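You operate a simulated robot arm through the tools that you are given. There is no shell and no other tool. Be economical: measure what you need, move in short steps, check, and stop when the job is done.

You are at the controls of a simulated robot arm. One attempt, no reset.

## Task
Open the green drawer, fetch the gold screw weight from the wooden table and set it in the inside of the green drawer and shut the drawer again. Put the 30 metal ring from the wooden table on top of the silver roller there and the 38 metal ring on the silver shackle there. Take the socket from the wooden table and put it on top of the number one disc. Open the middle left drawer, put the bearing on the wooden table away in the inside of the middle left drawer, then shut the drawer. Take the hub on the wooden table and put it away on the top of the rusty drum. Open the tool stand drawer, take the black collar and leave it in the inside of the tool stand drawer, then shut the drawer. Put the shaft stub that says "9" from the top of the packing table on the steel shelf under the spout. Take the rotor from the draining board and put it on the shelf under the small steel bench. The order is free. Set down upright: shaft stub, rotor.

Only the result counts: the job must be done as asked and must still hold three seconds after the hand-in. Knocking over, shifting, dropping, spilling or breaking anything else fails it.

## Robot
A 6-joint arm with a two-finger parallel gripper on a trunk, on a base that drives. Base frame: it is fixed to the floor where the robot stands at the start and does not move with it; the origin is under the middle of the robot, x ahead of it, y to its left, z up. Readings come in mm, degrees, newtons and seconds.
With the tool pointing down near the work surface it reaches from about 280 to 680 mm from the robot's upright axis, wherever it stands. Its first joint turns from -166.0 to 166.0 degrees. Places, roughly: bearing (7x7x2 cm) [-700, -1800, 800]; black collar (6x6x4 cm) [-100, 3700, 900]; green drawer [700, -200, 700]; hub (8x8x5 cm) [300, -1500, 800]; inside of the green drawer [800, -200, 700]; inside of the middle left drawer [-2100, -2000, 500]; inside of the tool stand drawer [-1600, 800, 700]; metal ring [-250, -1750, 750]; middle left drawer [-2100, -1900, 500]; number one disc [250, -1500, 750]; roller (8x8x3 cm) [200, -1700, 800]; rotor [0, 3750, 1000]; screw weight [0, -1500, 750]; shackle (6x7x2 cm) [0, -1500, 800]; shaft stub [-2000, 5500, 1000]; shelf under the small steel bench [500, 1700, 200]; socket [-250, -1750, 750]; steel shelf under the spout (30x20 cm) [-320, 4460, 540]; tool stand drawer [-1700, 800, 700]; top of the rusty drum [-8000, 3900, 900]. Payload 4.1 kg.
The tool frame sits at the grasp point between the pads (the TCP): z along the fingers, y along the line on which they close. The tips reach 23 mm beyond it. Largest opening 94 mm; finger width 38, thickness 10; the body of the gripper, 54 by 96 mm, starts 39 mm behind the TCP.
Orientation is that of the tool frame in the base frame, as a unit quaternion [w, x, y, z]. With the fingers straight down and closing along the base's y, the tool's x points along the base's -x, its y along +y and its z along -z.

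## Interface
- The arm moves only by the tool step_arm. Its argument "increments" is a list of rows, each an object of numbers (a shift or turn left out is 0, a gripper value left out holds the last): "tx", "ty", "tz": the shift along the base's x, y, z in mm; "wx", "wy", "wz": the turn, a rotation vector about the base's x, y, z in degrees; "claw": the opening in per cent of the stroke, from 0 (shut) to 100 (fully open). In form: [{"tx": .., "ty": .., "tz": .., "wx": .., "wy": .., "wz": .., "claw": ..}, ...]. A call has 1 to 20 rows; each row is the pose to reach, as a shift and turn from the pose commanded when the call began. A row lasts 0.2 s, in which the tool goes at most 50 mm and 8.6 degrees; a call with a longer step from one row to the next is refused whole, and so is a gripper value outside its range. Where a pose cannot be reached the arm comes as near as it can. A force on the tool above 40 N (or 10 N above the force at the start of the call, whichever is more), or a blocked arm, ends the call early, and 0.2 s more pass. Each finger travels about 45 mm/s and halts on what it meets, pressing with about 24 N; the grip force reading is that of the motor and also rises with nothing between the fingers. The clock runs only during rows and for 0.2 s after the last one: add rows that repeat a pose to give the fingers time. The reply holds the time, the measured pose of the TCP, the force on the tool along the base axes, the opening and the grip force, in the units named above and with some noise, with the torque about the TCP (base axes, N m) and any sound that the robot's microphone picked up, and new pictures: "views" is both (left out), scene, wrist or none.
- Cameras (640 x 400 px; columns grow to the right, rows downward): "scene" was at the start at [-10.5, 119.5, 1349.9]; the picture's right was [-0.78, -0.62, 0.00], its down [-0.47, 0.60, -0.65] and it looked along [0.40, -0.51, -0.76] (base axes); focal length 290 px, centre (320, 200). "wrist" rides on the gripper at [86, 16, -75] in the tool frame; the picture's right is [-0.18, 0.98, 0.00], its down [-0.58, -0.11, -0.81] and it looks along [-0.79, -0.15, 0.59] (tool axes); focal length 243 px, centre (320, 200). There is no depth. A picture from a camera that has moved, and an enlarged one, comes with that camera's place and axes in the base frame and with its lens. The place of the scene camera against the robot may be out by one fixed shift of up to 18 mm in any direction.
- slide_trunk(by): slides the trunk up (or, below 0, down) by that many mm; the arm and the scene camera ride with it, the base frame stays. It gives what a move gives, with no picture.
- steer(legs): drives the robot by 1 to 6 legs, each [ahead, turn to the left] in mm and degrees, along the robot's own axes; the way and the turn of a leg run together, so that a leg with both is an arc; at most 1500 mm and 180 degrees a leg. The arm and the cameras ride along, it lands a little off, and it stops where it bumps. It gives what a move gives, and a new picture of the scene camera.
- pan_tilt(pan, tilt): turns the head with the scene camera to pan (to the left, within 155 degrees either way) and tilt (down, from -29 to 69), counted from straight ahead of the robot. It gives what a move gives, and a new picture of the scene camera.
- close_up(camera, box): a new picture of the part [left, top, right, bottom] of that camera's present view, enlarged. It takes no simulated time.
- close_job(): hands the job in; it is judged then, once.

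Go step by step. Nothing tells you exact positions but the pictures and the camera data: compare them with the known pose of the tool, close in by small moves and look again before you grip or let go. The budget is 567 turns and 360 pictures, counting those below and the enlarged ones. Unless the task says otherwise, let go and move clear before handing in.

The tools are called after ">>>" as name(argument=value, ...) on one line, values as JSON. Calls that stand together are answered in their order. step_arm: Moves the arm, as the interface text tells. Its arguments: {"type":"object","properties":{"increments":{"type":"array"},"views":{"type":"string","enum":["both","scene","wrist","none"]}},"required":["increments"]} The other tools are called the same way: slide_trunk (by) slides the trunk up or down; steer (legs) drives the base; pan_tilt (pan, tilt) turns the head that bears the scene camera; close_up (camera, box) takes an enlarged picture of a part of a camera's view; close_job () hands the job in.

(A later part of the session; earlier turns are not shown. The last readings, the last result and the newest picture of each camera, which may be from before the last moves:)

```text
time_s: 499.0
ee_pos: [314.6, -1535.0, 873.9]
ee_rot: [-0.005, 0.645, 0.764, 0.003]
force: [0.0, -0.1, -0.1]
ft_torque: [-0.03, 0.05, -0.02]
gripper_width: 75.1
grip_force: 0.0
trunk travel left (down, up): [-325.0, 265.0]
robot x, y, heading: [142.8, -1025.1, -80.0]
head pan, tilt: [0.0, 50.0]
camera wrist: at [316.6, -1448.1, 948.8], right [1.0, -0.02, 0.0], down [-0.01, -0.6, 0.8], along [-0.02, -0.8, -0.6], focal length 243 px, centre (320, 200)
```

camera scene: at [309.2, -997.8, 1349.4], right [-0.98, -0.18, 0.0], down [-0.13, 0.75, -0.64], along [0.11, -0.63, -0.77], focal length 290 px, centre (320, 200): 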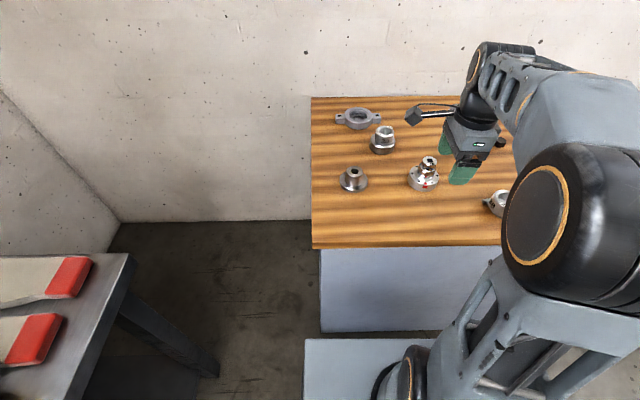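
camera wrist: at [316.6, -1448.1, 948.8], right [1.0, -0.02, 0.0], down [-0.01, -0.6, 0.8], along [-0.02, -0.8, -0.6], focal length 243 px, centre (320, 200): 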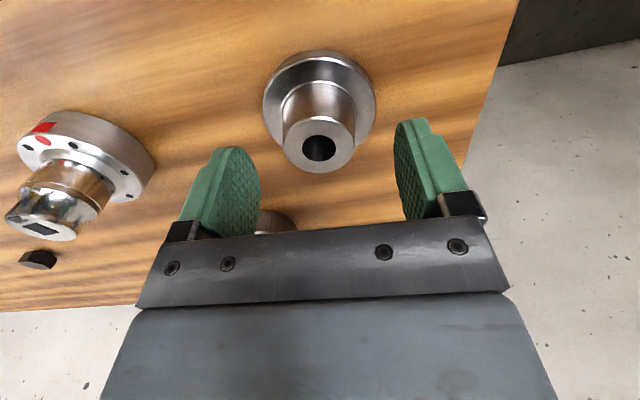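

>>> step_arm(increments=[{"tx": -1, "ty": -1, "tz": -15}, {"tx": -1, "ty": -1, "tz": -25}, {"tx": -1, "ty": -1, "tz": -32}, {"tx": -1, "ty": -1, "tz": -32}], views="wrist")

```text
time_s: 500.0
ee_pos: [313.5, -1535.4, 843.4]
ee_rot: [-0.006, 0.646, 0.763, 0.005]
force: [-0.6, -0.1, 0.3]
ft_torque: [0.03, 0.01, -0.01]
gripper_width: 75.2
grip_force: 0.2
trunk travel left (down, up): [-325.0, 265.0]
robot x, y, heading: [143.7, -1024.2, -79.8]
head pan, tilt: [0.0, 50.0]
camera wrist: at [315.8, -1448.9, 917.1], right [1.0, -0.02, 0.0], down [-0.01, -0.6, 0.8], along [-0.02, -0.8, -0.6], focal length 243 px, centre (320, 200)
```

wrist: 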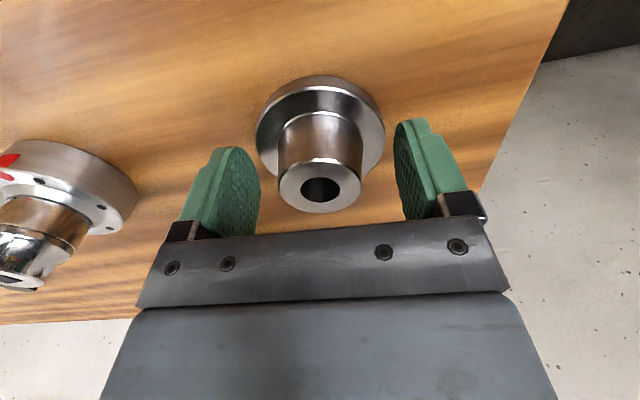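

>>> step_arm(increments=[{"tz": -4}, {"tz": -4, "claw": 40}, {"tz": -4, "claw": 0}, {"tz": -4, "claw": 0}, {"tz": -4, "claw": 0}, {"tz": -4, "claw": 0}, {"tz": -2}, {"tz": 3}, {"tz": 10}, {"tz": 20}, {"tz": 32}, {"tz": 46}, {"tz": 62}, {"tz": 80}, {"tz": 100}, {"tz": 120}], views="wrist")

```text
time_s: 503.4
ee_pos: [314.6, -1536.0, 964.5]
ee_rot: [-0.006, 0.646, 0.763, 0.003]
force: [0.4, -0.8, -7.2]
ft_torque: [0.04, -0.01, -0.02]
gripper_width: 41.7
grip_force: 24.0
trunk travel left (down, up): [-325.0, 265.0]
robot x, y, heading: [141.2, -1024.2, -79.7]
head pan, tilt: [0.0, 50.0]
camera wrist: at [316.0, -1448.8, 1038.2], right [1.0, -0.02, 0.0], down [-0.01, -0.6, 0.8], along [-0.02, -0.8, -0.6], focal length 243 px, centre (320, 200)
```

wrist: 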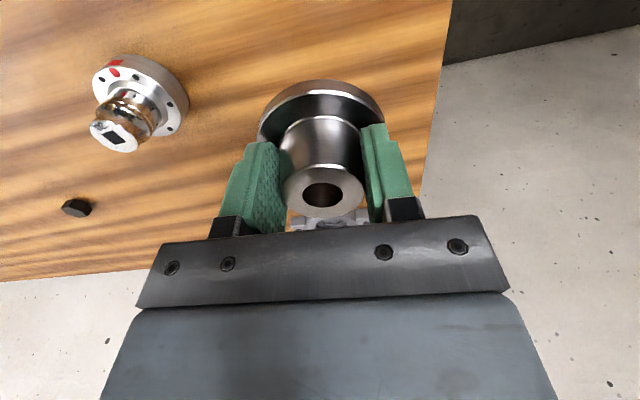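

Hub in hand. I back off and head west toward the drum, looking as I go.

>>> step_arm(increments=[{"tx": -15, "ty": 30, "tz": 10}, {"tx": -30, "ty": 60, "tz": 20}, {"tx": -45, "ty": 95, "tz": 30}], views="none")

>>> steer(legs=[[-200, 0], [0, -118.7], [1500, 0], [1130, 0]])

>>> pan_tilt(pan=0, tilt=10)

```text
time_s: 504.2
ee_pos: [268.5, -1440.7, 994.1]
ee_rot: [-0.005, 0.646, 0.763, 0.003]
force: [-0.3, -0.2, -6.3]
ft_torque: [0.04, 0.0, -0.03]
gripper_width: 41.9
grip_force: 24.2
trunk travel left (down, up): [-325.0, 265.0]
robot x, y, heading: [140.3, -1024.3, -79.9]
head pan, tilt: [0.0, 50.0]
```

```text
time_s: 523.2
ee_pos: [-2825.0, 81.1, 993.3]
ee_rot: [0.0, 0.986, -0.166, 0.007]
force: [-0.2, 0.3, -7.2]
ft_torque: [0.01, -0.05, -0.01]
gripper_width: 41.7
grip_force: 23.8
trunk travel left (down, up): [-325.0, 265.0]
robot x, y, heading: [-2397.6, -4.7, 161.7]
head pan, tilt: [0.0, 50.0]
camera scene: at [-2465.0, -144.9, 1349.3], right [0.32, 0.95, 0.0], down [0.73, -0.24, -0.64], along [-0.61, 0.2, -0.77], focal length 290 px, centre (320, 200)
```

scene: 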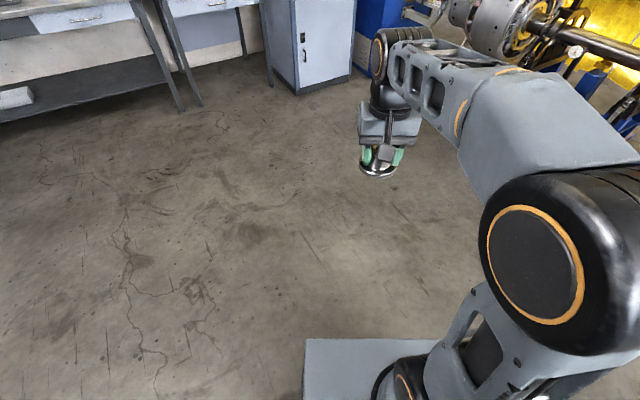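

```text
time_s: 524.2
ee_pos: [-2824.5, 80.3, 994.7]
ee_rot: [0.0, 0.986, -0.164, 0.007]
force: [-0.3, 0.4, -6.4]
ft_torque: [0.02, -0.04, -0.02]
gripper_width: 41.9
grip_force: 24.4
trunk travel left (down, up): [-325.0, 265.0]
robot x, y, heading: [-2395.4, -2.0, 161.6]
head pan, tilt: [0.0, 10.0]
camera scene: at [-2480.2, -139.9, 1411.1], right [0.32, 0.95, 0.0], down [0.17, -0.06, -0.98], along [-0.93, 0.31, -0.17], focal length 290 px, centre (320, 200)
```

scene: 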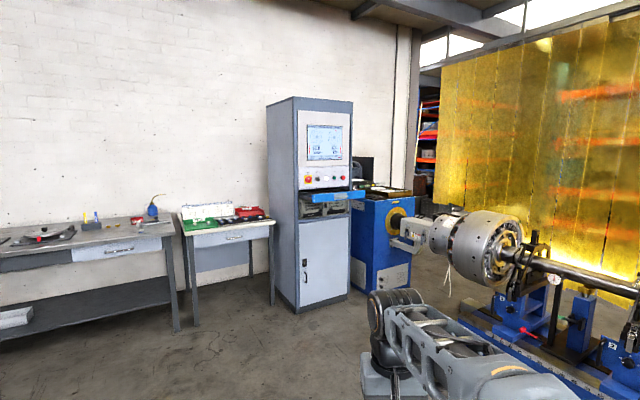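

The balancing machine and a curtain block the direct way, so I'll go around by the east side and look from the north.

>>> steer(legs=[[0, -153.2], [1500, 0], [214, 0], [0, 83.4], [1500, 0], [1400, 0]])

>>> pan_tilt(pan=60, tilt=15)

```text
time_s: 556.5
ee_pos: [-953.4, 3611.0, 993.7]
ee_rot: [0.004, 0.724, -0.689, 0.006]
force: [0.1, 0.6, -6.5]
ft_torque: [-0.08, 0.0, 0.01]
gripper_width: 41.8
grip_force: 24.1
trunk travel left (down, up): [-325.0, 265.0]
robot x, y, heading: [-876.4, 3182.4, 93.4]
head pan, tilt: [0.0, 10.0]
camera scene: at [-1042.1, 3220.4, 1411.2], right [1.0, 0.06, 0.0], down [0.01, -0.17, -0.98], along [-0.06, 0.98, -0.17], focal length 290 px, centre (320, 200)
```

scene: 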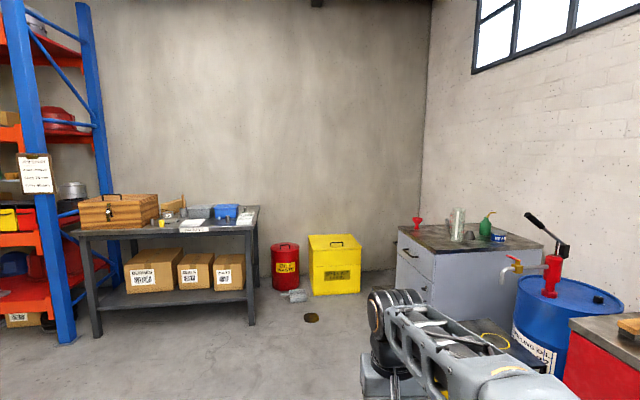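

```text
time_s: 557.8
ee_pos: [-954.8, 3611.4, 993.9]
ee_rot: [0.004, 0.725, -0.689, 0.006]
force: [0.3, 0.0, -6.0]
ft_torque: [-0.04, 0.02, 0.04]
gripper_width: 42.0
grip_force: 23.5
trunk travel left (down, up): [-325.0, 265.0]
robot x, y, heading: [-877.6, 3180.5, 93.8]
head pan, tilt: [60.0, 15.0]
camera scene: at [-1120.0, 3169.4, 1403.1], right [0.45, 0.89, 0.0], down [0.23, -0.12, -0.97], along [-0.86, 0.43, -0.26], focal length 290 px, centre (320, 200)
```

scene: 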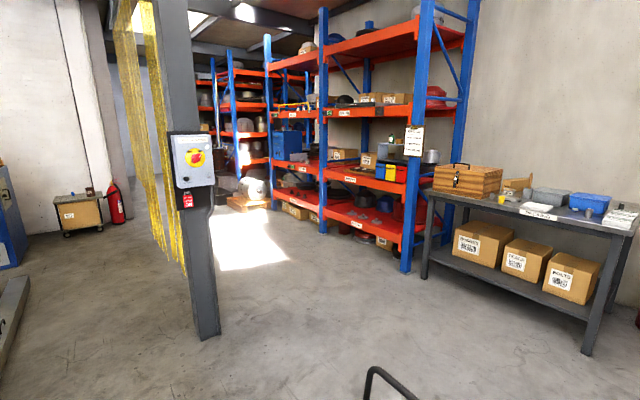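

>>> steer(legs=[[0, 1], [905, 0], [0, 90.6], [1500, 0], [560, 0]])

>>> pan_tilt(pan=0, tilt=10)

```text
time_s: 576.5
ee_pos: [-3418.6, 3823.6, 994.1]
ee_rot: [-0.001, 0.999, 0.035, 0.008]
force: [0.7, -0.2, -5.8]
ft_torque: [0.01, -0.09, 0.04]
gripper_width: 41.5
grip_force: 24.1
trunk travel left (down, up): [-325.0, 265.0]
robot x, y, heading: [-2992.8, 3912.1, -175.3]
head pan, tilt: [60.0, 15.0]
camera scene: at [-2957.6, 3679.5, 1403.1], right [-0.9, 0.43, 0.0], down [0.11, 0.23, -0.97], along [-0.41, -0.87, -0.26], focal length 290 px, centre (320, 200)
```

scene: 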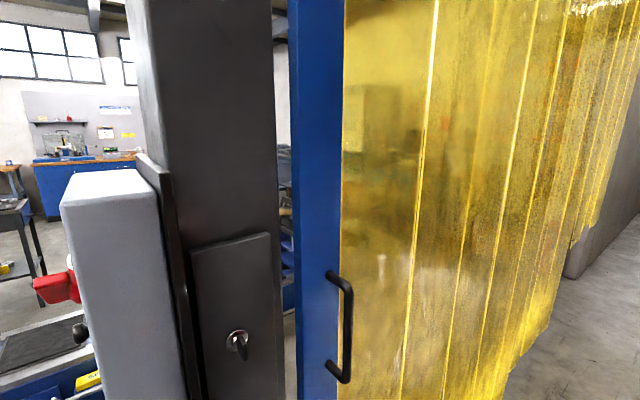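

```text
time_s: 577.8
ee_pos: [-3418.3, 3824.1, 992.6]
ee_rot: [-0.001, 0.999, 0.036, 0.007]
force: [0.2, 0.7, -6.8]
ft_torque: [-0.02, -0.02, -0.02]
gripper_width: 41.8
grip_force: 23.8
trunk travel left (down, up): [-325.0, 265.0]
robot x, y, heading: [-2991.9, 3913.0, -175.4]
head pan, tilt: [0.0, 10.0]
camera scene: at [-3010.3, 3756.3, 1411.2], right [-0.08, 1.0, 0.0], down [0.17, 0.01, -0.98], along [-0.98, -0.08, -0.17], focal length 290 px, centre (320, 200)
```

scene: 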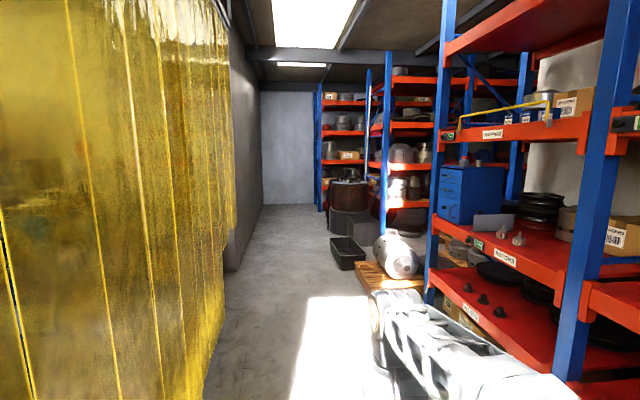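

>>> steer(legs=[[0, 10.6], [1500, 0], [1300, 0]])

>>> pan_tilt(pan=-20, tilt=20)

```text
time_s: 592.2
ee_pos: [-6115.6, 3016.4, 993.8]
ee_rot: [-0.001, 0.992, 0.125, 0.007]
force: [0.0, 0.3, -7.1]
ft_torque: [0.0, -0.03, -0.02]
gripper_width: 41.9
grip_force: 24.2
trunk travel left (down, up): [-325.0, 265.0]
robot x, y, heading: [-5712.2, 3178.2, -164.9]
head pan, tilt: [0.0, 10.0]
camera scene: at [-5698.8, 3023.3, 1411.2], right [-0.26, 0.97, 0.0], down [0.17, 0.05, -0.98], along [-0.95, -0.26, -0.17], focal length 290 px, centre (320, 200)
```

scene: 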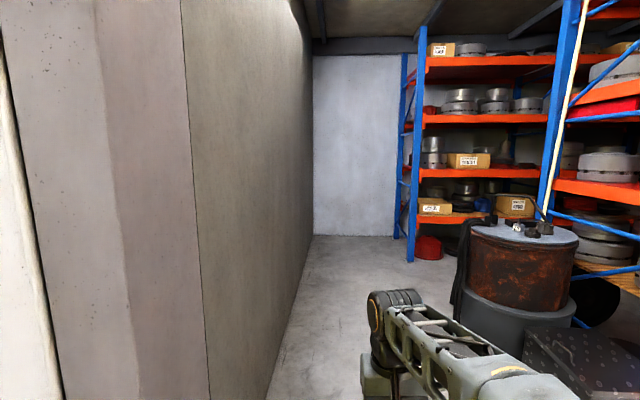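

```text
time_s: 593.0
ee_pos: [-6115.0, 3016.3, 993.7]
ee_rot: [-0.002, 0.992, 0.126, 0.007]
force: [0.0, 1.2, -6.1]
ft_torque: [0.0, -0.06, -0.01]
gripper_width: 41.8
grip_force: 24.3
trunk travel left (down, up): [-325.0, 265.0]
robot x, y, heading: [-5710.8, 3179.4, -164.9]
head pan, tilt: [-20.0, 20.0]
camera scene: at [-5701.8, 3055.4, 1395.0], right [0.09, 1.0, 0.0], down [0.34, -0.03, -0.94], along [-0.94, 0.08, -0.34], focal length 290 px, centre (320, 200)
```

scene: 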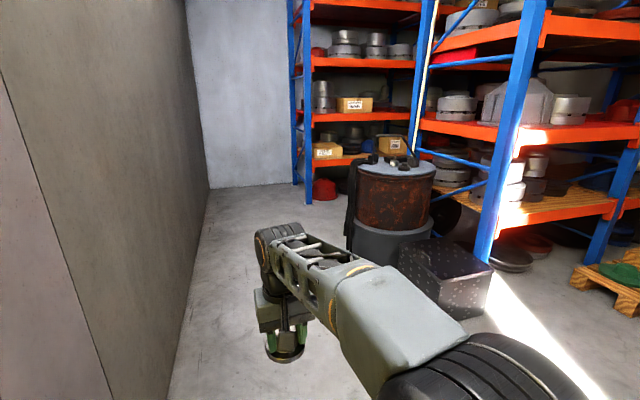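

>>> close_up(camera="scene", box=[330, 130, 460, 260])

```text
3.08 times, centred on (395, 195) of scene
camera zoom: at [-5701.8, 3055.4, 1395.0], right [0.09, 1.0, 0.0], down [0.34, -0.03, -0.94], along [-0.94, 0.08, -0.34], focal length 894 px, centre (89, 215)
```

zoom: 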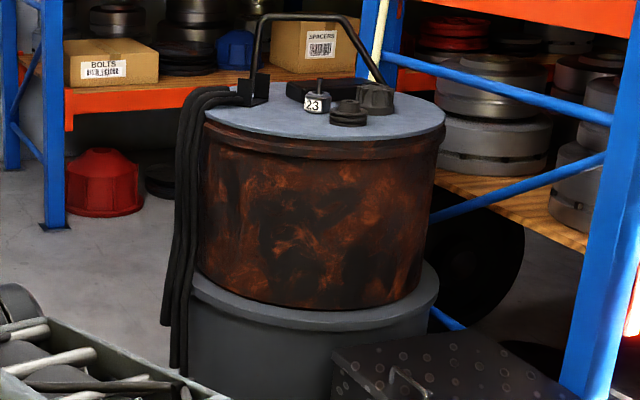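

The rusty drum is ahead with a few things on its lid and free space on the near-south side. Moving up to it.

>>> steer(legs=[[0, -20], [1500, 0], [230, 0], [0, -40]])

>>> pan_tilt(pan=0, tilt=40)

>>> close_up(camera="wrist", box=[0, 0, 640, 400])

```text
time_s: 604.7
ee_pos: [-7769.5, 3598.5, 993.0]
ee_rot: [0.002, 0.922, -0.387, 0.007]
force: [-0.3, 0.0, -5.6]
ft_torque: [-0.03, -0.01, -0.04]
gripper_width: 41.8
grip_force: 24.0
trunk travel left (down, up): [-325.0, 265.0]
robot x, y, heading: [-7426.6, 3330.7, 134.7]
head pan, tilt: [-20.0, 20.0]
camera scene: at [-7539.6, 3267.5, 1394.9], right [0.91, 0.42, 0.0], down [0.15, -0.31, -0.94], along [-0.4, 0.85, -0.34], focal length 290 px, centre (320, 200)
```

scene: 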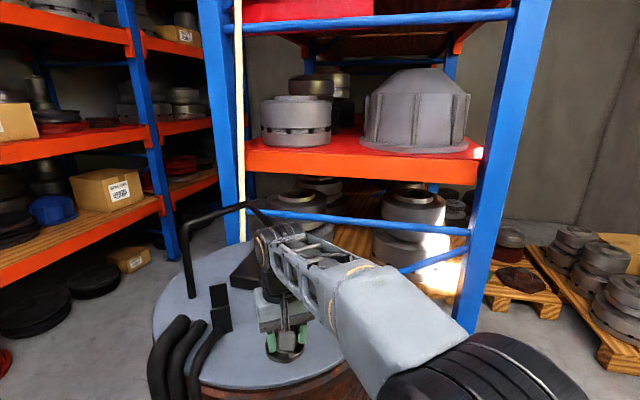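

```text
time_s: 605.5
ee_pos: [-7770.7, 3596.5, 994.2]
ee_rot: [0.002, 0.922, -0.386, 0.007]
force: [-0.4, 0.8, -6.9]
ft_torque: [-0.05, -0.05, 0.01]
gripper_width: 41.7
grip_force: 23.3
trunk travel left (down, up): [-325.0, 265.0]
robot x, y, heading: [-7428.0, 3331.1, 135.2]
head pan, tilt: [0.0, 40.0]
camera scene: at [-7560.3, 3243.2, 1363.6], right [0.71, 0.71, 0.0], down [0.46, -0.45, -0.77], along [-0.54, 0.54, -0.64], focal length 290 px, centre (320, 200)
```

scene: 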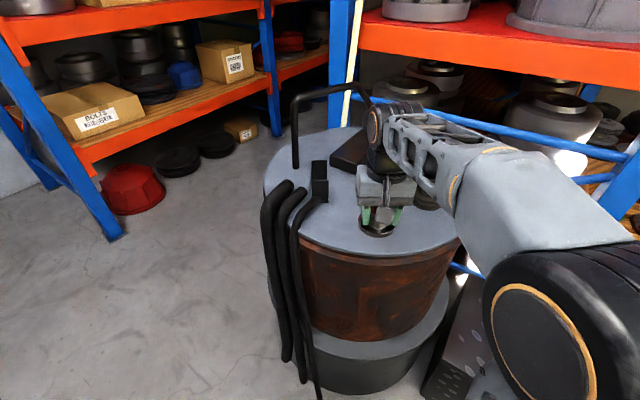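

```text
1.00 times, centred on (320, 200) of wrist (not enlarged: the box is as wide or as high as the picture)
camera zoom: at [-7721.7, 3524.5, 1067.8], right [-0.83, -0.56, 0.0], down [-0.34, 0.5, 0.8], along [-0.44, 0.66, -0.6], focal length 243 px, centre (320, 200)
```

zoom: 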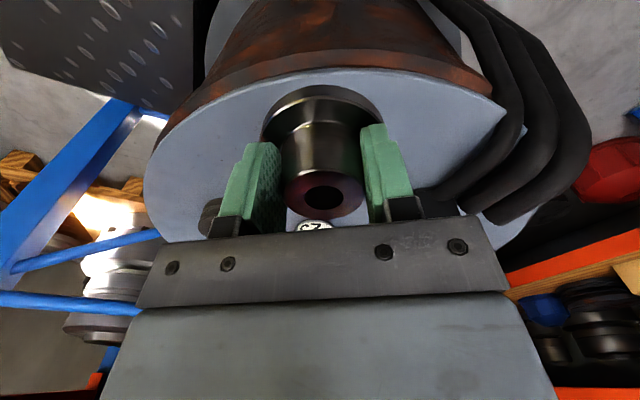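

>>> step_arm(increments=[{"tx": -20, "ty": 32}, {"tx": -41, "ty": 64}, {"tx": -41, "ty": 64, "tz": -20}, {"tx": -41, "ty": 64, "tz": -34}, {"tx": -41, "ty": 64, "tz": -34}], views="both")

```text
time_s: 606.7
ee_pos: [-7810.6, 3661.0, 959.7]
ee_rot: [0.002, 0.922, -0.387, 0.006]
force: [-0.4, 0.8, -5.6]
ft_torque: [-0.08, -0.02, -0.03]
gripper_width: 41.8
grip_force: 23.8
trunk travel left (down, up): [-325.0, 265.0]
robot x, y, heading: [-7421.5, 3331.7, 135.3]
head pan, tilt: [0.0, 40.0]
camera scene: at [-7560.4, 3243.2, 1363.5], right [0.71, 0.71, 0.0], down [0.46, -0.45, -0.77], along [-0.54, 0.54, -0.64], focal length 290 px, centre (320, 200)
camera wrist: at [-7762.5, 3588.6, 1033.6], right [-0.83, -0.56, 0.0], down [-0.34, 0.5, 0.8], along [-0.44, 0.66, -0.6], focal length 243 px, centre (320, 200)
```

scene: 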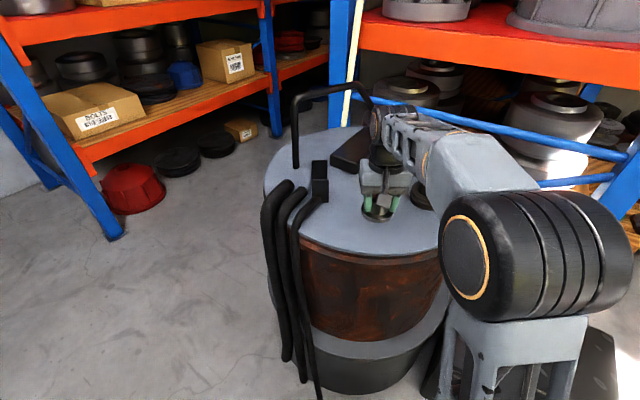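
wrist: 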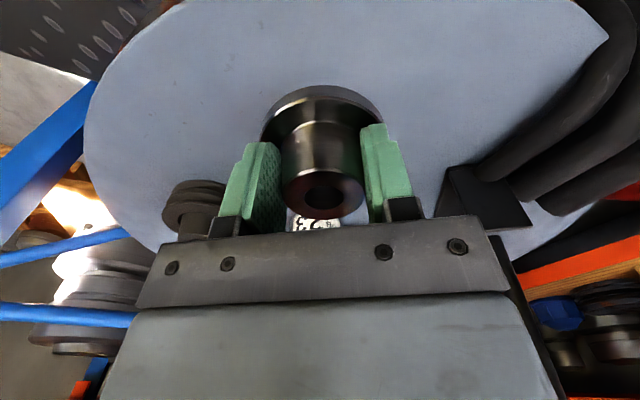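

>>> step_arm(increments=[{"tz": -5}, {"tz": -10}, {"tz": -15}, {"tz": -20}, {"tz": -24}], views="wrist")

```text
time_s: 607.9
ee_pos: [-7811.8, 3660.7, 935.0]
ee_rot: [0.001, 0.922, -0.386, 0.007]
force: [-0.5, 0.8, -5.7]
ft_torque: [-0.04, -0.02, -0.06]
gripper_width: 41.9
grip_force: 23.9
trunk travel left (down, up): [-325.0, 265.0]
robot x, y, heading: [-7424.1, 3333.8, 135.1]
head pan, tilt: [0.0, 40.0]
camera wrist: at [-7762.8, 3588.3, 1009.5], right [-0.83, -0.56, 0.0], down [-0.34, 0.5, 0.8], along [-0.44, 0.66, -0.6], focal length 243 px, centre (320, 200)
```

wrist: 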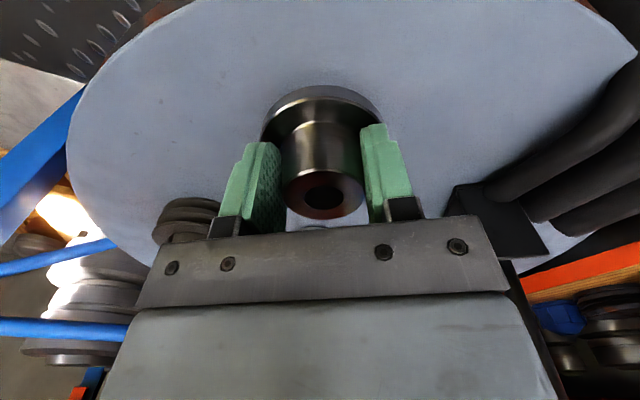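

>>> step_arm(increments=[{"tz": -3}, {"tz": -6}, {"tz": -9}, {"tz": -12}, {"tz": -15}], views="none")

>>> step_arm(increments=[{"tz": -3}, {"tz": -6}, {"tz": -9}], views="wrist")

```text
time_s: 609.1
ee_pos: [-7811.5, 3660.9, 920.1]
ee_rot: [0.003, 0.922, -0.387, 0.007]
force: [0.4, -0.5, -5.9]
ft_torque: [-0.05, 0.02, -0.01]
gripper_width: 41.7
grip_force: 23.8
trunk travel left (down, up): [-325.0, 265.0]
robot x, y, heading: [-7428.9, 3328.9, 134.9]
head pan, tilt: [0.0, 40.0]
```

```text
time_s: 609.9
ee_pos: [-7811.1, 3661.4, 911.8]
ee_rot: [0.002, 0.922, -0.386, 0.007]
force: [1.0, 0.2, -6.7]
ft_torque: [-0.04, -0.06, 0.01]
gripper_width: 41.5
grip_force: 24.5
trunk travel left (down, up): [-325.0, 265.0]
robot x, y, heading: [-7425.0, 3331.4, 135.0]
head pan, tilt: [0.0, 40.0]
camera wrist: at [-7762.6, 3588.3, 985.7], right [-0.83, -0.56, 0.0], down [-0.34, 0.5, 0.8], along [-0.44, 0.66, -0.6], focal length 243 px, centre (320, 200)
```

wrist: 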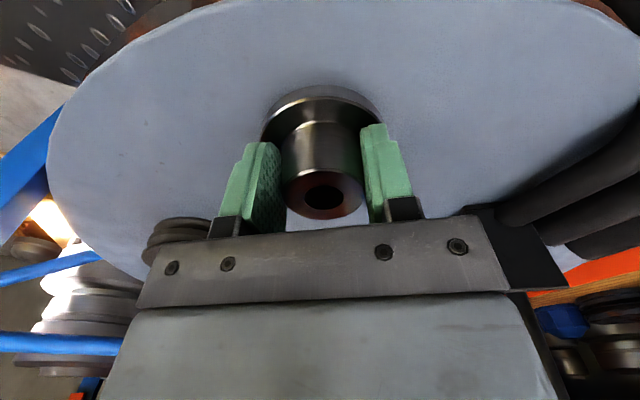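

>>> step_arm(increments=[{"tz": -2}, {"tz": -4}, {"tz": -6}, {"tz": -8}, {"tz": -10}, {"tz": -12}, {"tz": -14}], views="wrist")

```text
time_s: 611.5
ee_pos: [-7811.1, 3661.3, 900.9]
ee_rot: [0.001, 0.922, -0.387, 0.003]
force: [-0.7, 0.5, 18.8]
ft_torque: [-0.24, 0.16, 0.02]
gripper_width: 41.8
grip_force: 24.3
trunk travel left (down, up): [-325.0, 265.0]
robot x, y, heading: [-7427.6, 3330.7, 135.4]
head pan, tilt: [0.0, 40.0]
camera wrist: at [-7762.0, 3588.2, 974.2], right [-0.83, -0.56, 0.0], down [-0.33, 0.49, 0.8], along [-0.45, 0.67, -0.6], focal length 243 px, centre (320, 200)
```

wrist: 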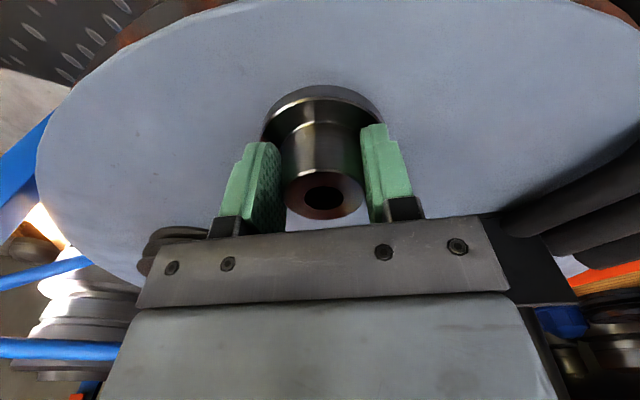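

Contact on the lid. Relaxing slightly and releasing.

>>> step_arm(increments=[{"tz": 1.5}, {"tz": 1.5, "claw": 55}, {"tz": 1.5, "claw": 65}, {"tz": 1.5, "claw": 65}, {"tz": 1.5, "claw": 65}, {"tz": 12}, {"tz": 30}, {"tz": 60}, {"tz": 100}], views="wrist")

```text
time_s: 613.5
ee_pos: [-7810.8, 3661.9, 998.6]
ee_rot: [0.002, 0.922, -0.386, 0.006]
force: [0.9, 0.6, 0.8]
ft_torque: [0.0, 0.04, 0.03]
gripper_width: 60.9
grip_force: 0.1
trunk travel left (down, up): [-325.0, 265.0]
robot x, y, heading: [-7423.0, 3329.0, 135.1]
head pan, tilt: [0.0, 40.0]
camera wrist: at [-7762.4, 3588.0, 1072.4], right [-0.83, -0.56, 0.0], down [-0.34, 0.5, 0.8], along [-0.44, 0.66, -0.6], focal length 243 px, centre (320, 200)
```

wrist: 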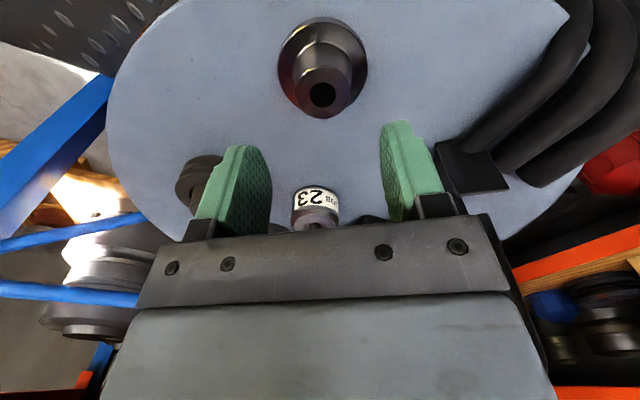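

Hub sits on the drum. Heading back for the shaft stub on the packing table.

>>> step_arm(increments=[{"tx": 40, "ty": -33}, {"tx": 80, "ty": -65}], views="none")

>>> steer(legs=[[0, -139.4], [1500, 0], [230, 0], [0, 19.1], [1500, 0], [1295, 0]])

>>> pan_tilt(pan=40, tilt=25)

```text
refused: row 1 steps farther than a row can; nothing moved
```

```text
time_s: 642.2
ee_pos: [-2502.7, 3977.1, 998.3]
ee_rot: [-0.007, -0.113, 0.994, -0.002]
force: [-0.1, -0.5, -0.7]
ft_torque: [-0.04, -0.02, 0.02]
gripper_width: 60.9
grip_force: 0.0
trunk travel left (down, up): [-325.0, 265.0]
robot x, y, heading: [-2986.5, 3824.2, 13.4]
head pan, tilt: [0.0, 40.0]
camera scene: at [-3000.3, 4005.1, 1363.5], right [0.23, -0.97, 0.0], down [-0.62, -0.15, -0.77], along [0.74, 0.18, -0.64], focal length 290 px, centre (320, 200)
```

scene: 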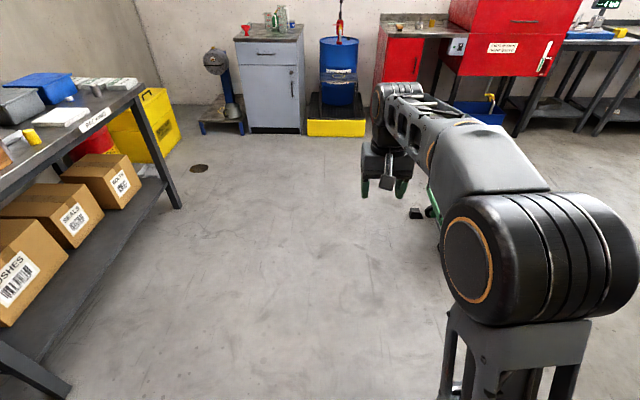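

```text
time_s: 643.3
ee_pos: [-2503.3, 3976.2, 997.6]
ee_rot: [-0.007, -0.113, 0.994, -0.002]
force: [-0.6, -0.3, 0.6]
ft_torque: [0.01, -0.03, 0.0]
gripper_width: 61.3
grip_force: 0.1
trunk travel left (down, up): [-325.0, 265.0]
robot x, y, heading: [-2986.2, 3820.9, 13.4]
head pan, tilt: [40.0, 25.0]
camera scene: at [-3028.1, 4059.3, 1386.8], right [0.8, -0.6, 0.0], down [-0.25, -0.34, -0.91], along [0.54, 0.73, -0.42], focal length 290 px, centre (320, 200)
```

scene: 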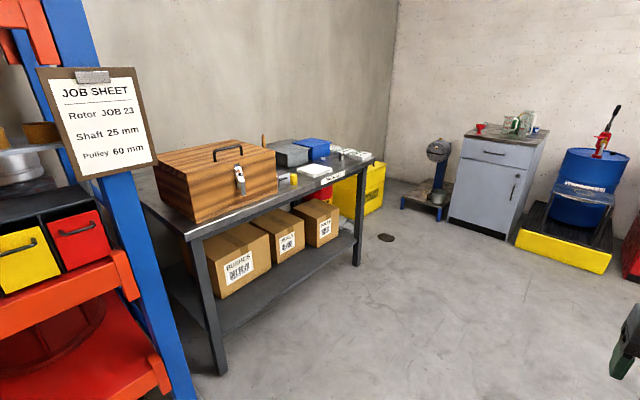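

>>> steer(legs=[[0, 20.4], [1307, 0], [0, 66.8]])

>>> pan_tilt(pan=0, tilt=35)

```text
time_s: 653.8
ee_pos: [-2036.6, 5037.5, 998.5]
ee_rot: [0.004, 0.765, -0.644, 0.005]
force: [0.4, -0.1, 0.0]
ft_torque: [-0.02, -0.03, -0.01]
gripper_width: 61.0
grip_force: 0.0
trunk travel left (down, up): [-325.0, 265.0]
robot x, y, heading: [-1912.0, 4545.2, 100.3]
head pan, tilt: [40.0, 25.0]
camera scene: at [-2132.5, 4530.3, 1386.8], right [0.64, 0.77, 0.0], down [0.33, -0.27, -0.91], along [-0.7, 0.58, -0.42], focal length 290 px, centre (320, 200)
```

scene: 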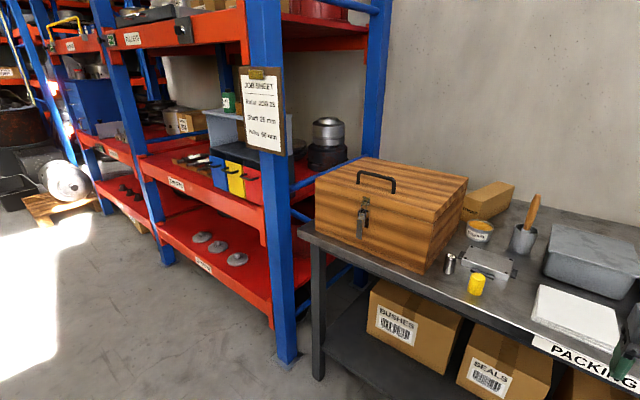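

```text
time_s: 654.9
ee_pos: [-2036.4, 5038.0, 998.0]
ee_rot: [0.004, 0.765, -0.644, 0.005]
force: [0.5, -0.1, -0.7]
ft_torque: [0.0, -0.02, 0.02]
gripper_width: 61.1
grip_force: 0.1
trunk travel left (down, up): [-325.0, 265.0]
robot x, y, heading: [-1909.3, 4544.7, 100.5]
head pan, tilt: [0.0, 35.0]
camera scene: at [-2077.4, 4558.2, 1371.1], right [0.98, 0.18, 0.0], down [0.1, -0.56, -0.82], along [-0.15, 0.81, -0.57], focal length 290 px, centre (320, 200)
```

scene: 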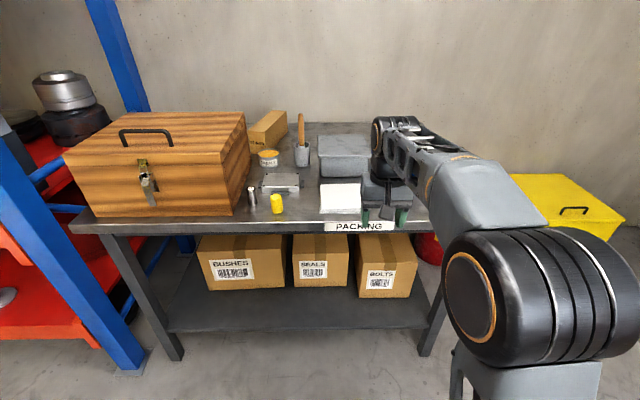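

>>> close_up(camera="wrist", box=[0, 0, 640, 400])

>>> pan_tilt(pan=-25, tilt=30)

```text
1.00 times, centred on (320, 200) of wrist (not enlarged: the box is as wide or as high as the picture)
camera zoom: at [-2038.3, 4950.8, 1072.1], right [-1.0, 0.01, 0.0], down [0.01, 0.6, 0.8], along [0.01, 0.8, -0.6], focal length 243 px, centre (320, 200)
```

zoom: 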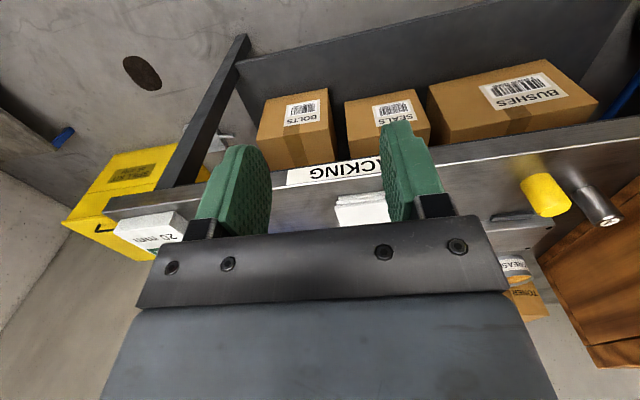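

```text
time_s: 655.8
ee_pos: [-2035.3, 5039.0, 997.3]
ee_rot: [0.004, 0.765, -0.644, 0.005]
force: [-0.5, 0.0, -0.4]
ft_torque: [0.0, -0.01, 0.01]
gripper_width: 60.9
grip_force: 0.0
trunk travel left (down, up): [-325.0, 265.0]
robot x, y, heading: [-1911.2, 4549.4, 100.3]
head pan, tilt: [-25.0, 30.0]
camera scene: at [-2038.7, 4559.1, 1378.9], right [0.97, -0.25, 0.0], down [-0.13, -0.48, -0.87], along [0.22, 0.84, -0.5], focal length 290 px, centre (320, 200)
```

scene: 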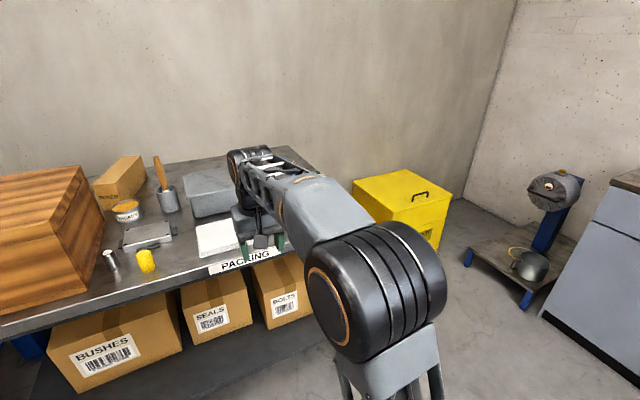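

>>> close_up(camera="scene", box=[80, 140, 280, 280])

>>> close_up(camera="wrist", box=[480, 150, 640, 250])

```text
2.86 times, centred on (180, 210) of scene
camera zoom: at [-2038.7, 4559.1, 1378.9], right [0.97, -0.25, 0.0], down [-0.13, -0.48, -0.87], along [0.22, 0.84, -0.5], focal length 830 px, centre (720, 171)
```

zoom: 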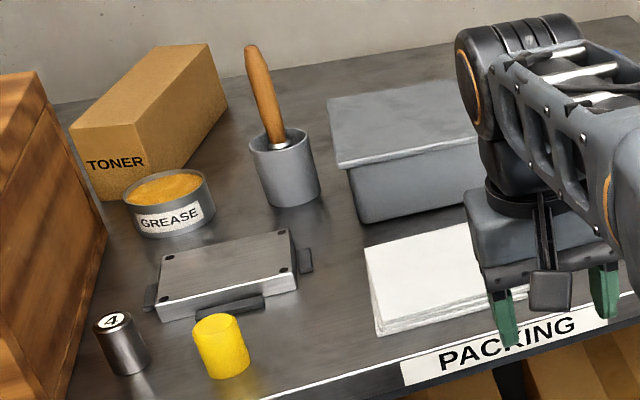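

```text
4.00 times, centred on (560, 200) of wrist
camera zoom: at [-2038.3, 4950.8, 1072.1], right [-1.0, 0.01, 0.0], down [0.01, 0.6, 0.8], along [0.01, 0.8, -0.6], focal length 970 px, centre (-640, 200)
```

zoom: 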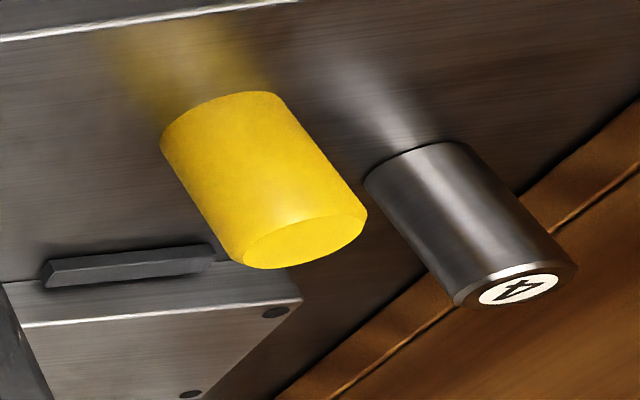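

>>> steer(legs=[[0, 45]])

>>> pan_tilt(pan=-55, tilt=35)

```text
time_s: 658.3
ee_pos: [-2348.7, 4801.6, 997.7]
ee_rot: [0.002, 0.954, -0.299, 0.007]
force: [0.6, -0.1, 0.1]
ft_torque: [-0.02, -0.02, 0.02]
gripper_width: 61.4
grip_force: 0.1
trunk travel left (down, up): [-325.0, 265.0]
robot x, y, heading: [-1911.1, 4547.8, 145.8]
head pan, tilt: [-25.0, 30.0]
camera scene: at [-1998.9, 4466.8, 1378.9], right [0.86, 0.51, 0.0], down [0.26, -0.43, -0.87], along [-0.44, 0.74, -0.5], focal length 290 px, centre (320, 200)
```

scene: 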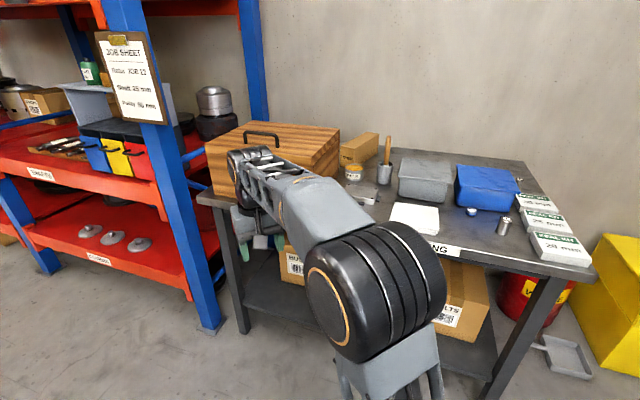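

```text
time_s: 659.2
ee_pos: [-2348.5, 4801.8, 998.4]
ee_rot: [0.001, 0.954, -0.299, 0.007]
force: [-0.2, -0.8, -1.3]
ft_torque: [-0.02, 0.0, 0.01]
gripper_width: 61.0
grip_force: 0.0
trunk travel left (down, up): [-325.0, 265.0]
robot x, y, heading: [-1916.3, 4545.4, 145.3]
head pan, tilt: [-55.0, 35.0]
camera scene: at [-1953.8, 4477.2, 1371.1], right [1.0, 0.01, 0.0], down [0.01, -0.57, -0.82], along [-0.01, 0.82, -0.57], focal length 290 px, centre (320, 200)
```

scene: 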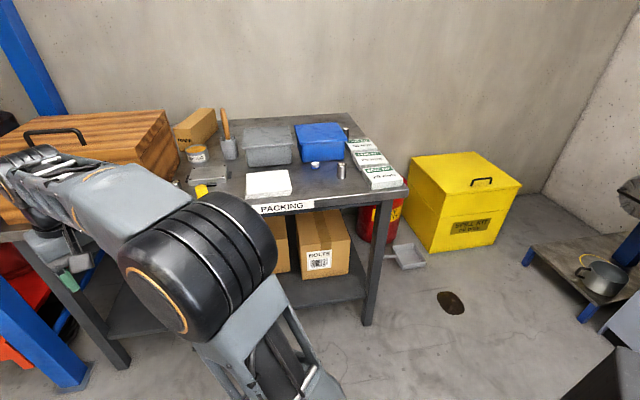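

>>> close_up(camera="scene", box=[230, 110, 420, 215])

```text
3.37 times, centred on (325, 162) of scene
camera zoom: at [-1953.8, 4477.2, 1371.1], right [1.0, 0.01, 0.0], down [0.01, -0.57, -0.82], along [-0.01, 0.82, -0.57], focal length 978 px, centre (303, 326)
```

zoom: 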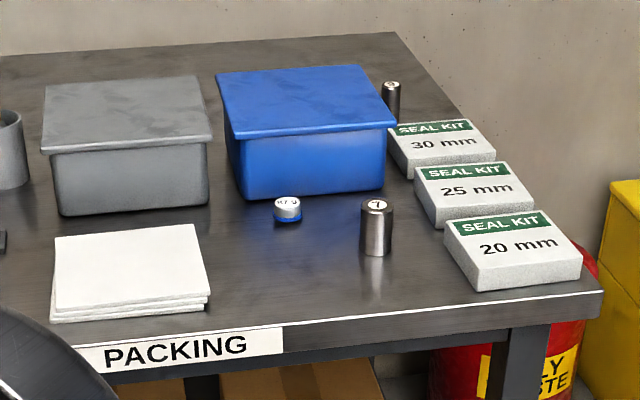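

>>> close_up(camera="scene", box=[338, 120, 362, 152])

```text
12.50 times, centred on (350, 136) of scene
camera zoom: at [-1953.8, 4477.2, 1371.1], right [1.0, 0.01, 0.0], down [0.01, -0.57, -0.82], along [-0.01, 0.82, -0.57], focal length 3631 px, centre (-55, 1000)
```

zoom: 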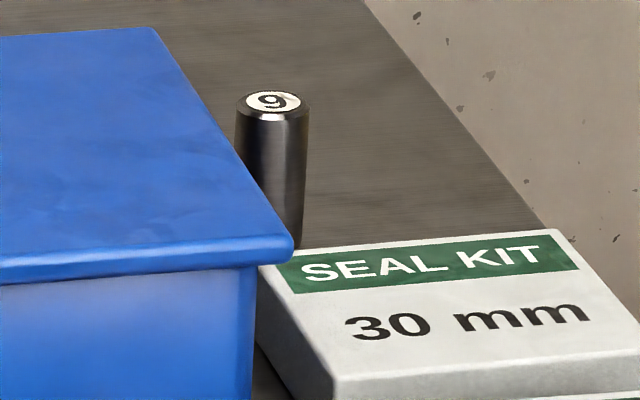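

The "9" stub stands behind the blue box, near the table's right end. I'll go round to that end and face it.

>>> slide_trunk(by=100)

>>> steer(legs=[[0, -114.1], [685, 0], [0, 60.4], [330, 0]])

>>> pan_tilt(pan=20, tilt=40)

```text
time_s: 660.5
ee_pos: [-2348.2, 4801.8, 1097.0]
ee_rot: [0.001, 0.954, -0.299, 0.006]
force: [-0.7, 0.6, -0.2]
ft_torque: [-0.01, -0.03, 0.01]
gripper_width: 61.1
grip_force: 0.1
trunk travel left (down, up): [-425.0, 165.0]
robot x, y, heading: [-1909.7, 4548.6, 145.6]
head pan, tilt: [-55.0, 35.0]
```

```text
time_s: 673.5
ee_pos: [-1413.2, 5746.5, 1097.6]
ee_rot: [0.004, 0.722, -0.692, 0.005]
force: [0.6, 0.8, -0.4]
ft_torque: [0.01, -0.01, 0.02]
gripper_width: 61.0
grip_force: 0.1
trunk travel left (down, up): [-425.0, 165.0]
robot x, y, heading: [-1350.4, 5243.5, 92.9]
head pan, tilt: [-55.0, 35.0]
camera scene: at [-1443.2, 5242.5, 1471.1], right [0.62, -0.79, 0.0], down [-0.45, -0.35, -0.82], along [0.65, 0.5, -0.57], focal length 290 px, centre (320, 200)
```

scene: 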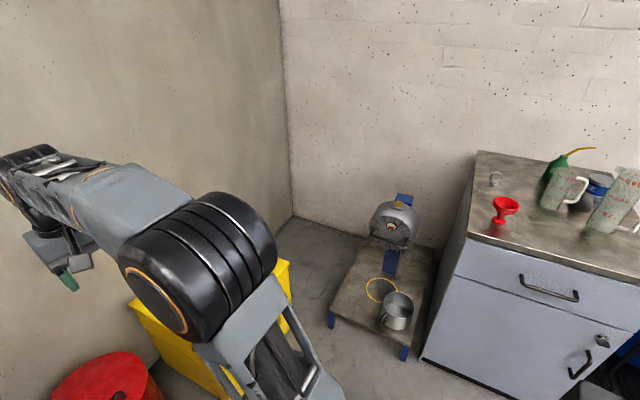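

```text
time_s: 675.0
ee_pos: [-1415.2, 5746.2, 1096.4]
ee_rot: [0.003, 0.722, -0.692, 0.006]
force: [0.2, 0.1, -0.3]
ft_torque: [-0.01, -0.02, -0.04]
gripper_width: 61.3
grip_force: 0.1
trunk travel left (down, up): [-425.0, 165.0]
robot x, y, heading: [-1347.8, 5243.2, 92.7]
head pan, tilt: [20.0, 40.0]
camera scene: at [-1545.8, 5266.4, 1463.5], right [0.92, 0.39, 0.0], down [0.25, -0.59, -0.77], along [-0.3, 0.71, -0.64], focal length 290 px, centre (320, 200)
```

scene: 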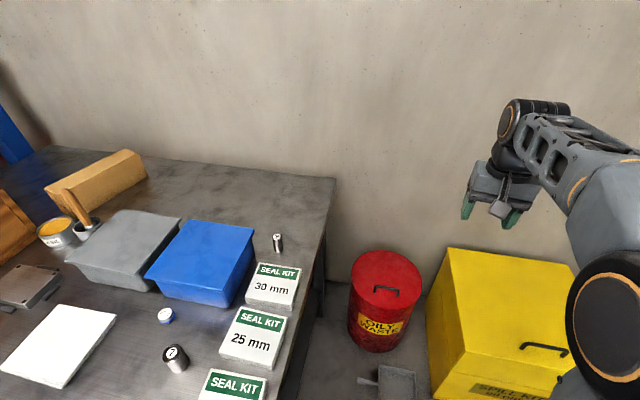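

>>> steer(legs=[[175, 0], [0, 98]])

>>> pan_tilt(pan=-30, tilt=50)

```text
time_s: 677.9
ee_pos: [-1596.6, 5868.6, 1098.4]
ee_rot: [0.003, 0.834, -0.552, 0.007]
force: [0.0, -0.1, 0.8]
ft_torque: [0.01, 0.0, -0.01]
gripper_width: 61.1
grip_force: 0.1
trunk travel left (down, up): [-425.0, 165.0]
robot x, y, heading: [-1359.5, 5418.6, 113.2]
head pan, tilt: [20.0, 40.0]
stopped in leg 2: the robot was blocked; the commanded pose is now the measured one
camera scene: at [-1545.8, 5371.9, 1463.6], right [0.73, 0.69, 0.0], down [0.44, -0.47, -0.77], along [-0.53, 0.56, -0.64], focal length 290 px, centre (320, 200)
```

scene: 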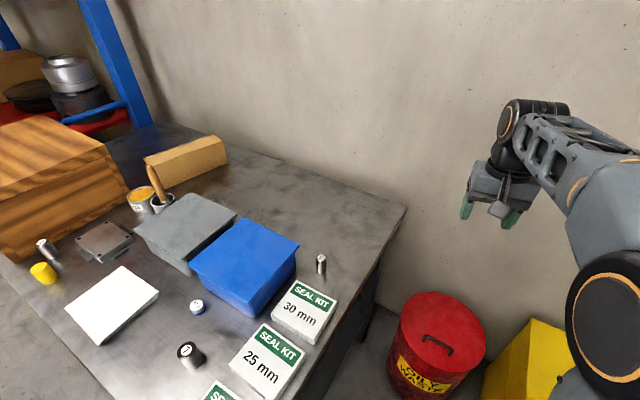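

```text
time_s: 679.1
ee_pos: [-1596.0, 5866.6, 1096.8]
ee_rot: [0.003, 0.833, -0.553, 0.007]
force: [0.3, 0.0, -0.3]
ft_torque: [0.0, -0.02, -0.03]
gripper_width: 60.9
grip_force: 0.1
trunk travel left (down, up): [-425.0, 165.0]
robot x, y, heading: [-1360.5, 5413.6, 113.3]
head pan, tilt: [-30.0, 50.0]
camera scene: at [-1479.0, 5386.3, 1449.4], right [0.99, -0.11, 0.0], down [-0.09, -0.76, -0.64], along [0.07, 0.64, -0.77], focal length 290 px, centre (320, 200)
```

scene: 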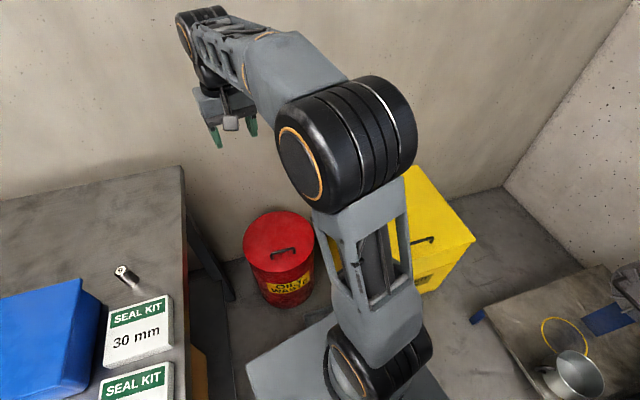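

I bumped something at the table end, and all still stands. I'll ease off a bit and reach from here, with the arm to the left.

>>> steer(legs=[[0, -4]])

>>> step_arm(increments=[{"tx": -30, "ty": -24}, {"tx": -60, "ty": -48}, {"tx": -90, "ty": -72}, {"tx": -120, "ty": -96}, {"tx": -150, "ty": -120}, {"tx": -180, "ty": -144}, {"tx": -210, "ty": -168}, {"tx": -225, "ty": -180}, {"tx": -225, "ty": -180}], views="both")

```text
time_s: 679.9
ee_pos: [-1562.4, 5882.5, 1096.8]
ee_rot: [0.003, 0.814, -0.581, 0.006]
force: [0.0, -0.5, 0.5]
ft_torque: [0.02, 0.02, 0.02]
gripper_width: 61.1
grip_force: 0.0
trunk travel left (down, up): [-425.0, 165.0]
robot x, y, heading: [-1361.1, 5416.5, 109.5]
head pan, tilt: [-30.0, 50.0]
camera scene: at [-1481.7, 5394.9, 1449.4], right [0.98, -0.19, 0.0], down [-0.14, -0.75, -0.64], along [0.12, 0.63, -0.77], focal length 290 px, centre (320, 200)
```

scene: 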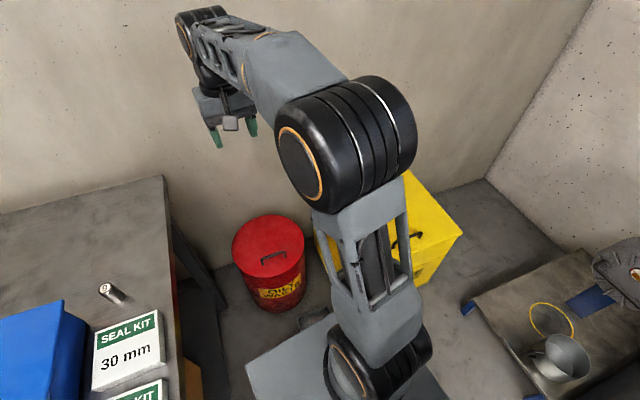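

```text
time_s: 681.9
ee_pos: [-1787.3, 5703.0, 1098.3]
ee_rot: [0.003, 0.813, -0.582, 0.006]
force: [-0.1, -0.8, 0.7]
ft_torque: [0.01, -0.03, 0.0]
gripper_width: 61.1
grip_force: 0.1
trunk travel left (down, up): [-425.0, 165.0]
robot x, y, heading: [-1358.2, 5416.5, 109.2]
head pan, tilt: [-30.0, 50.0]
camera scene: at [-1481.9, 5394.8, 1449.3], right [0.98, -0.19, 0.0], down [-0.14, -0.75, -0.64], along [0.12, 0.63, -0.77], focal length 290 px, centre (320, 200)
camera wrist: at [-1776.4, 5615.4, 1171.6], right [-0.99, -0.14, 0.0], down [-0.09, 0.6, 0.8], along [-0.11, 0.79, -0.6], focal length 243 px, centre (320, 200)
```

scene: 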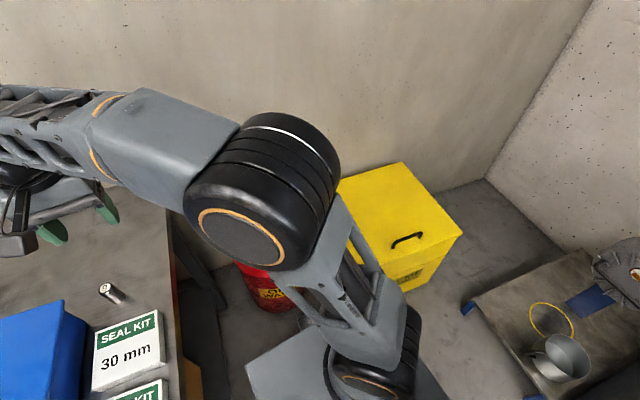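
wrist: 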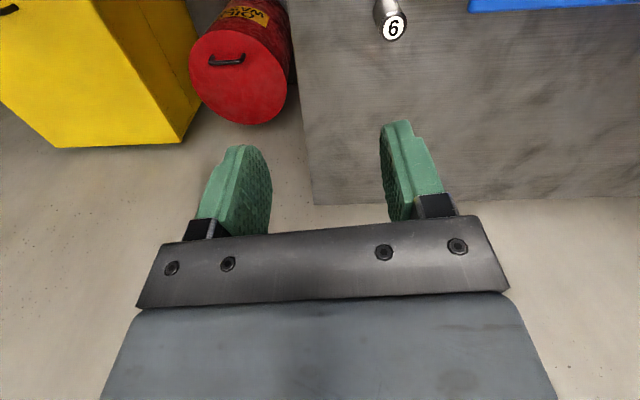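

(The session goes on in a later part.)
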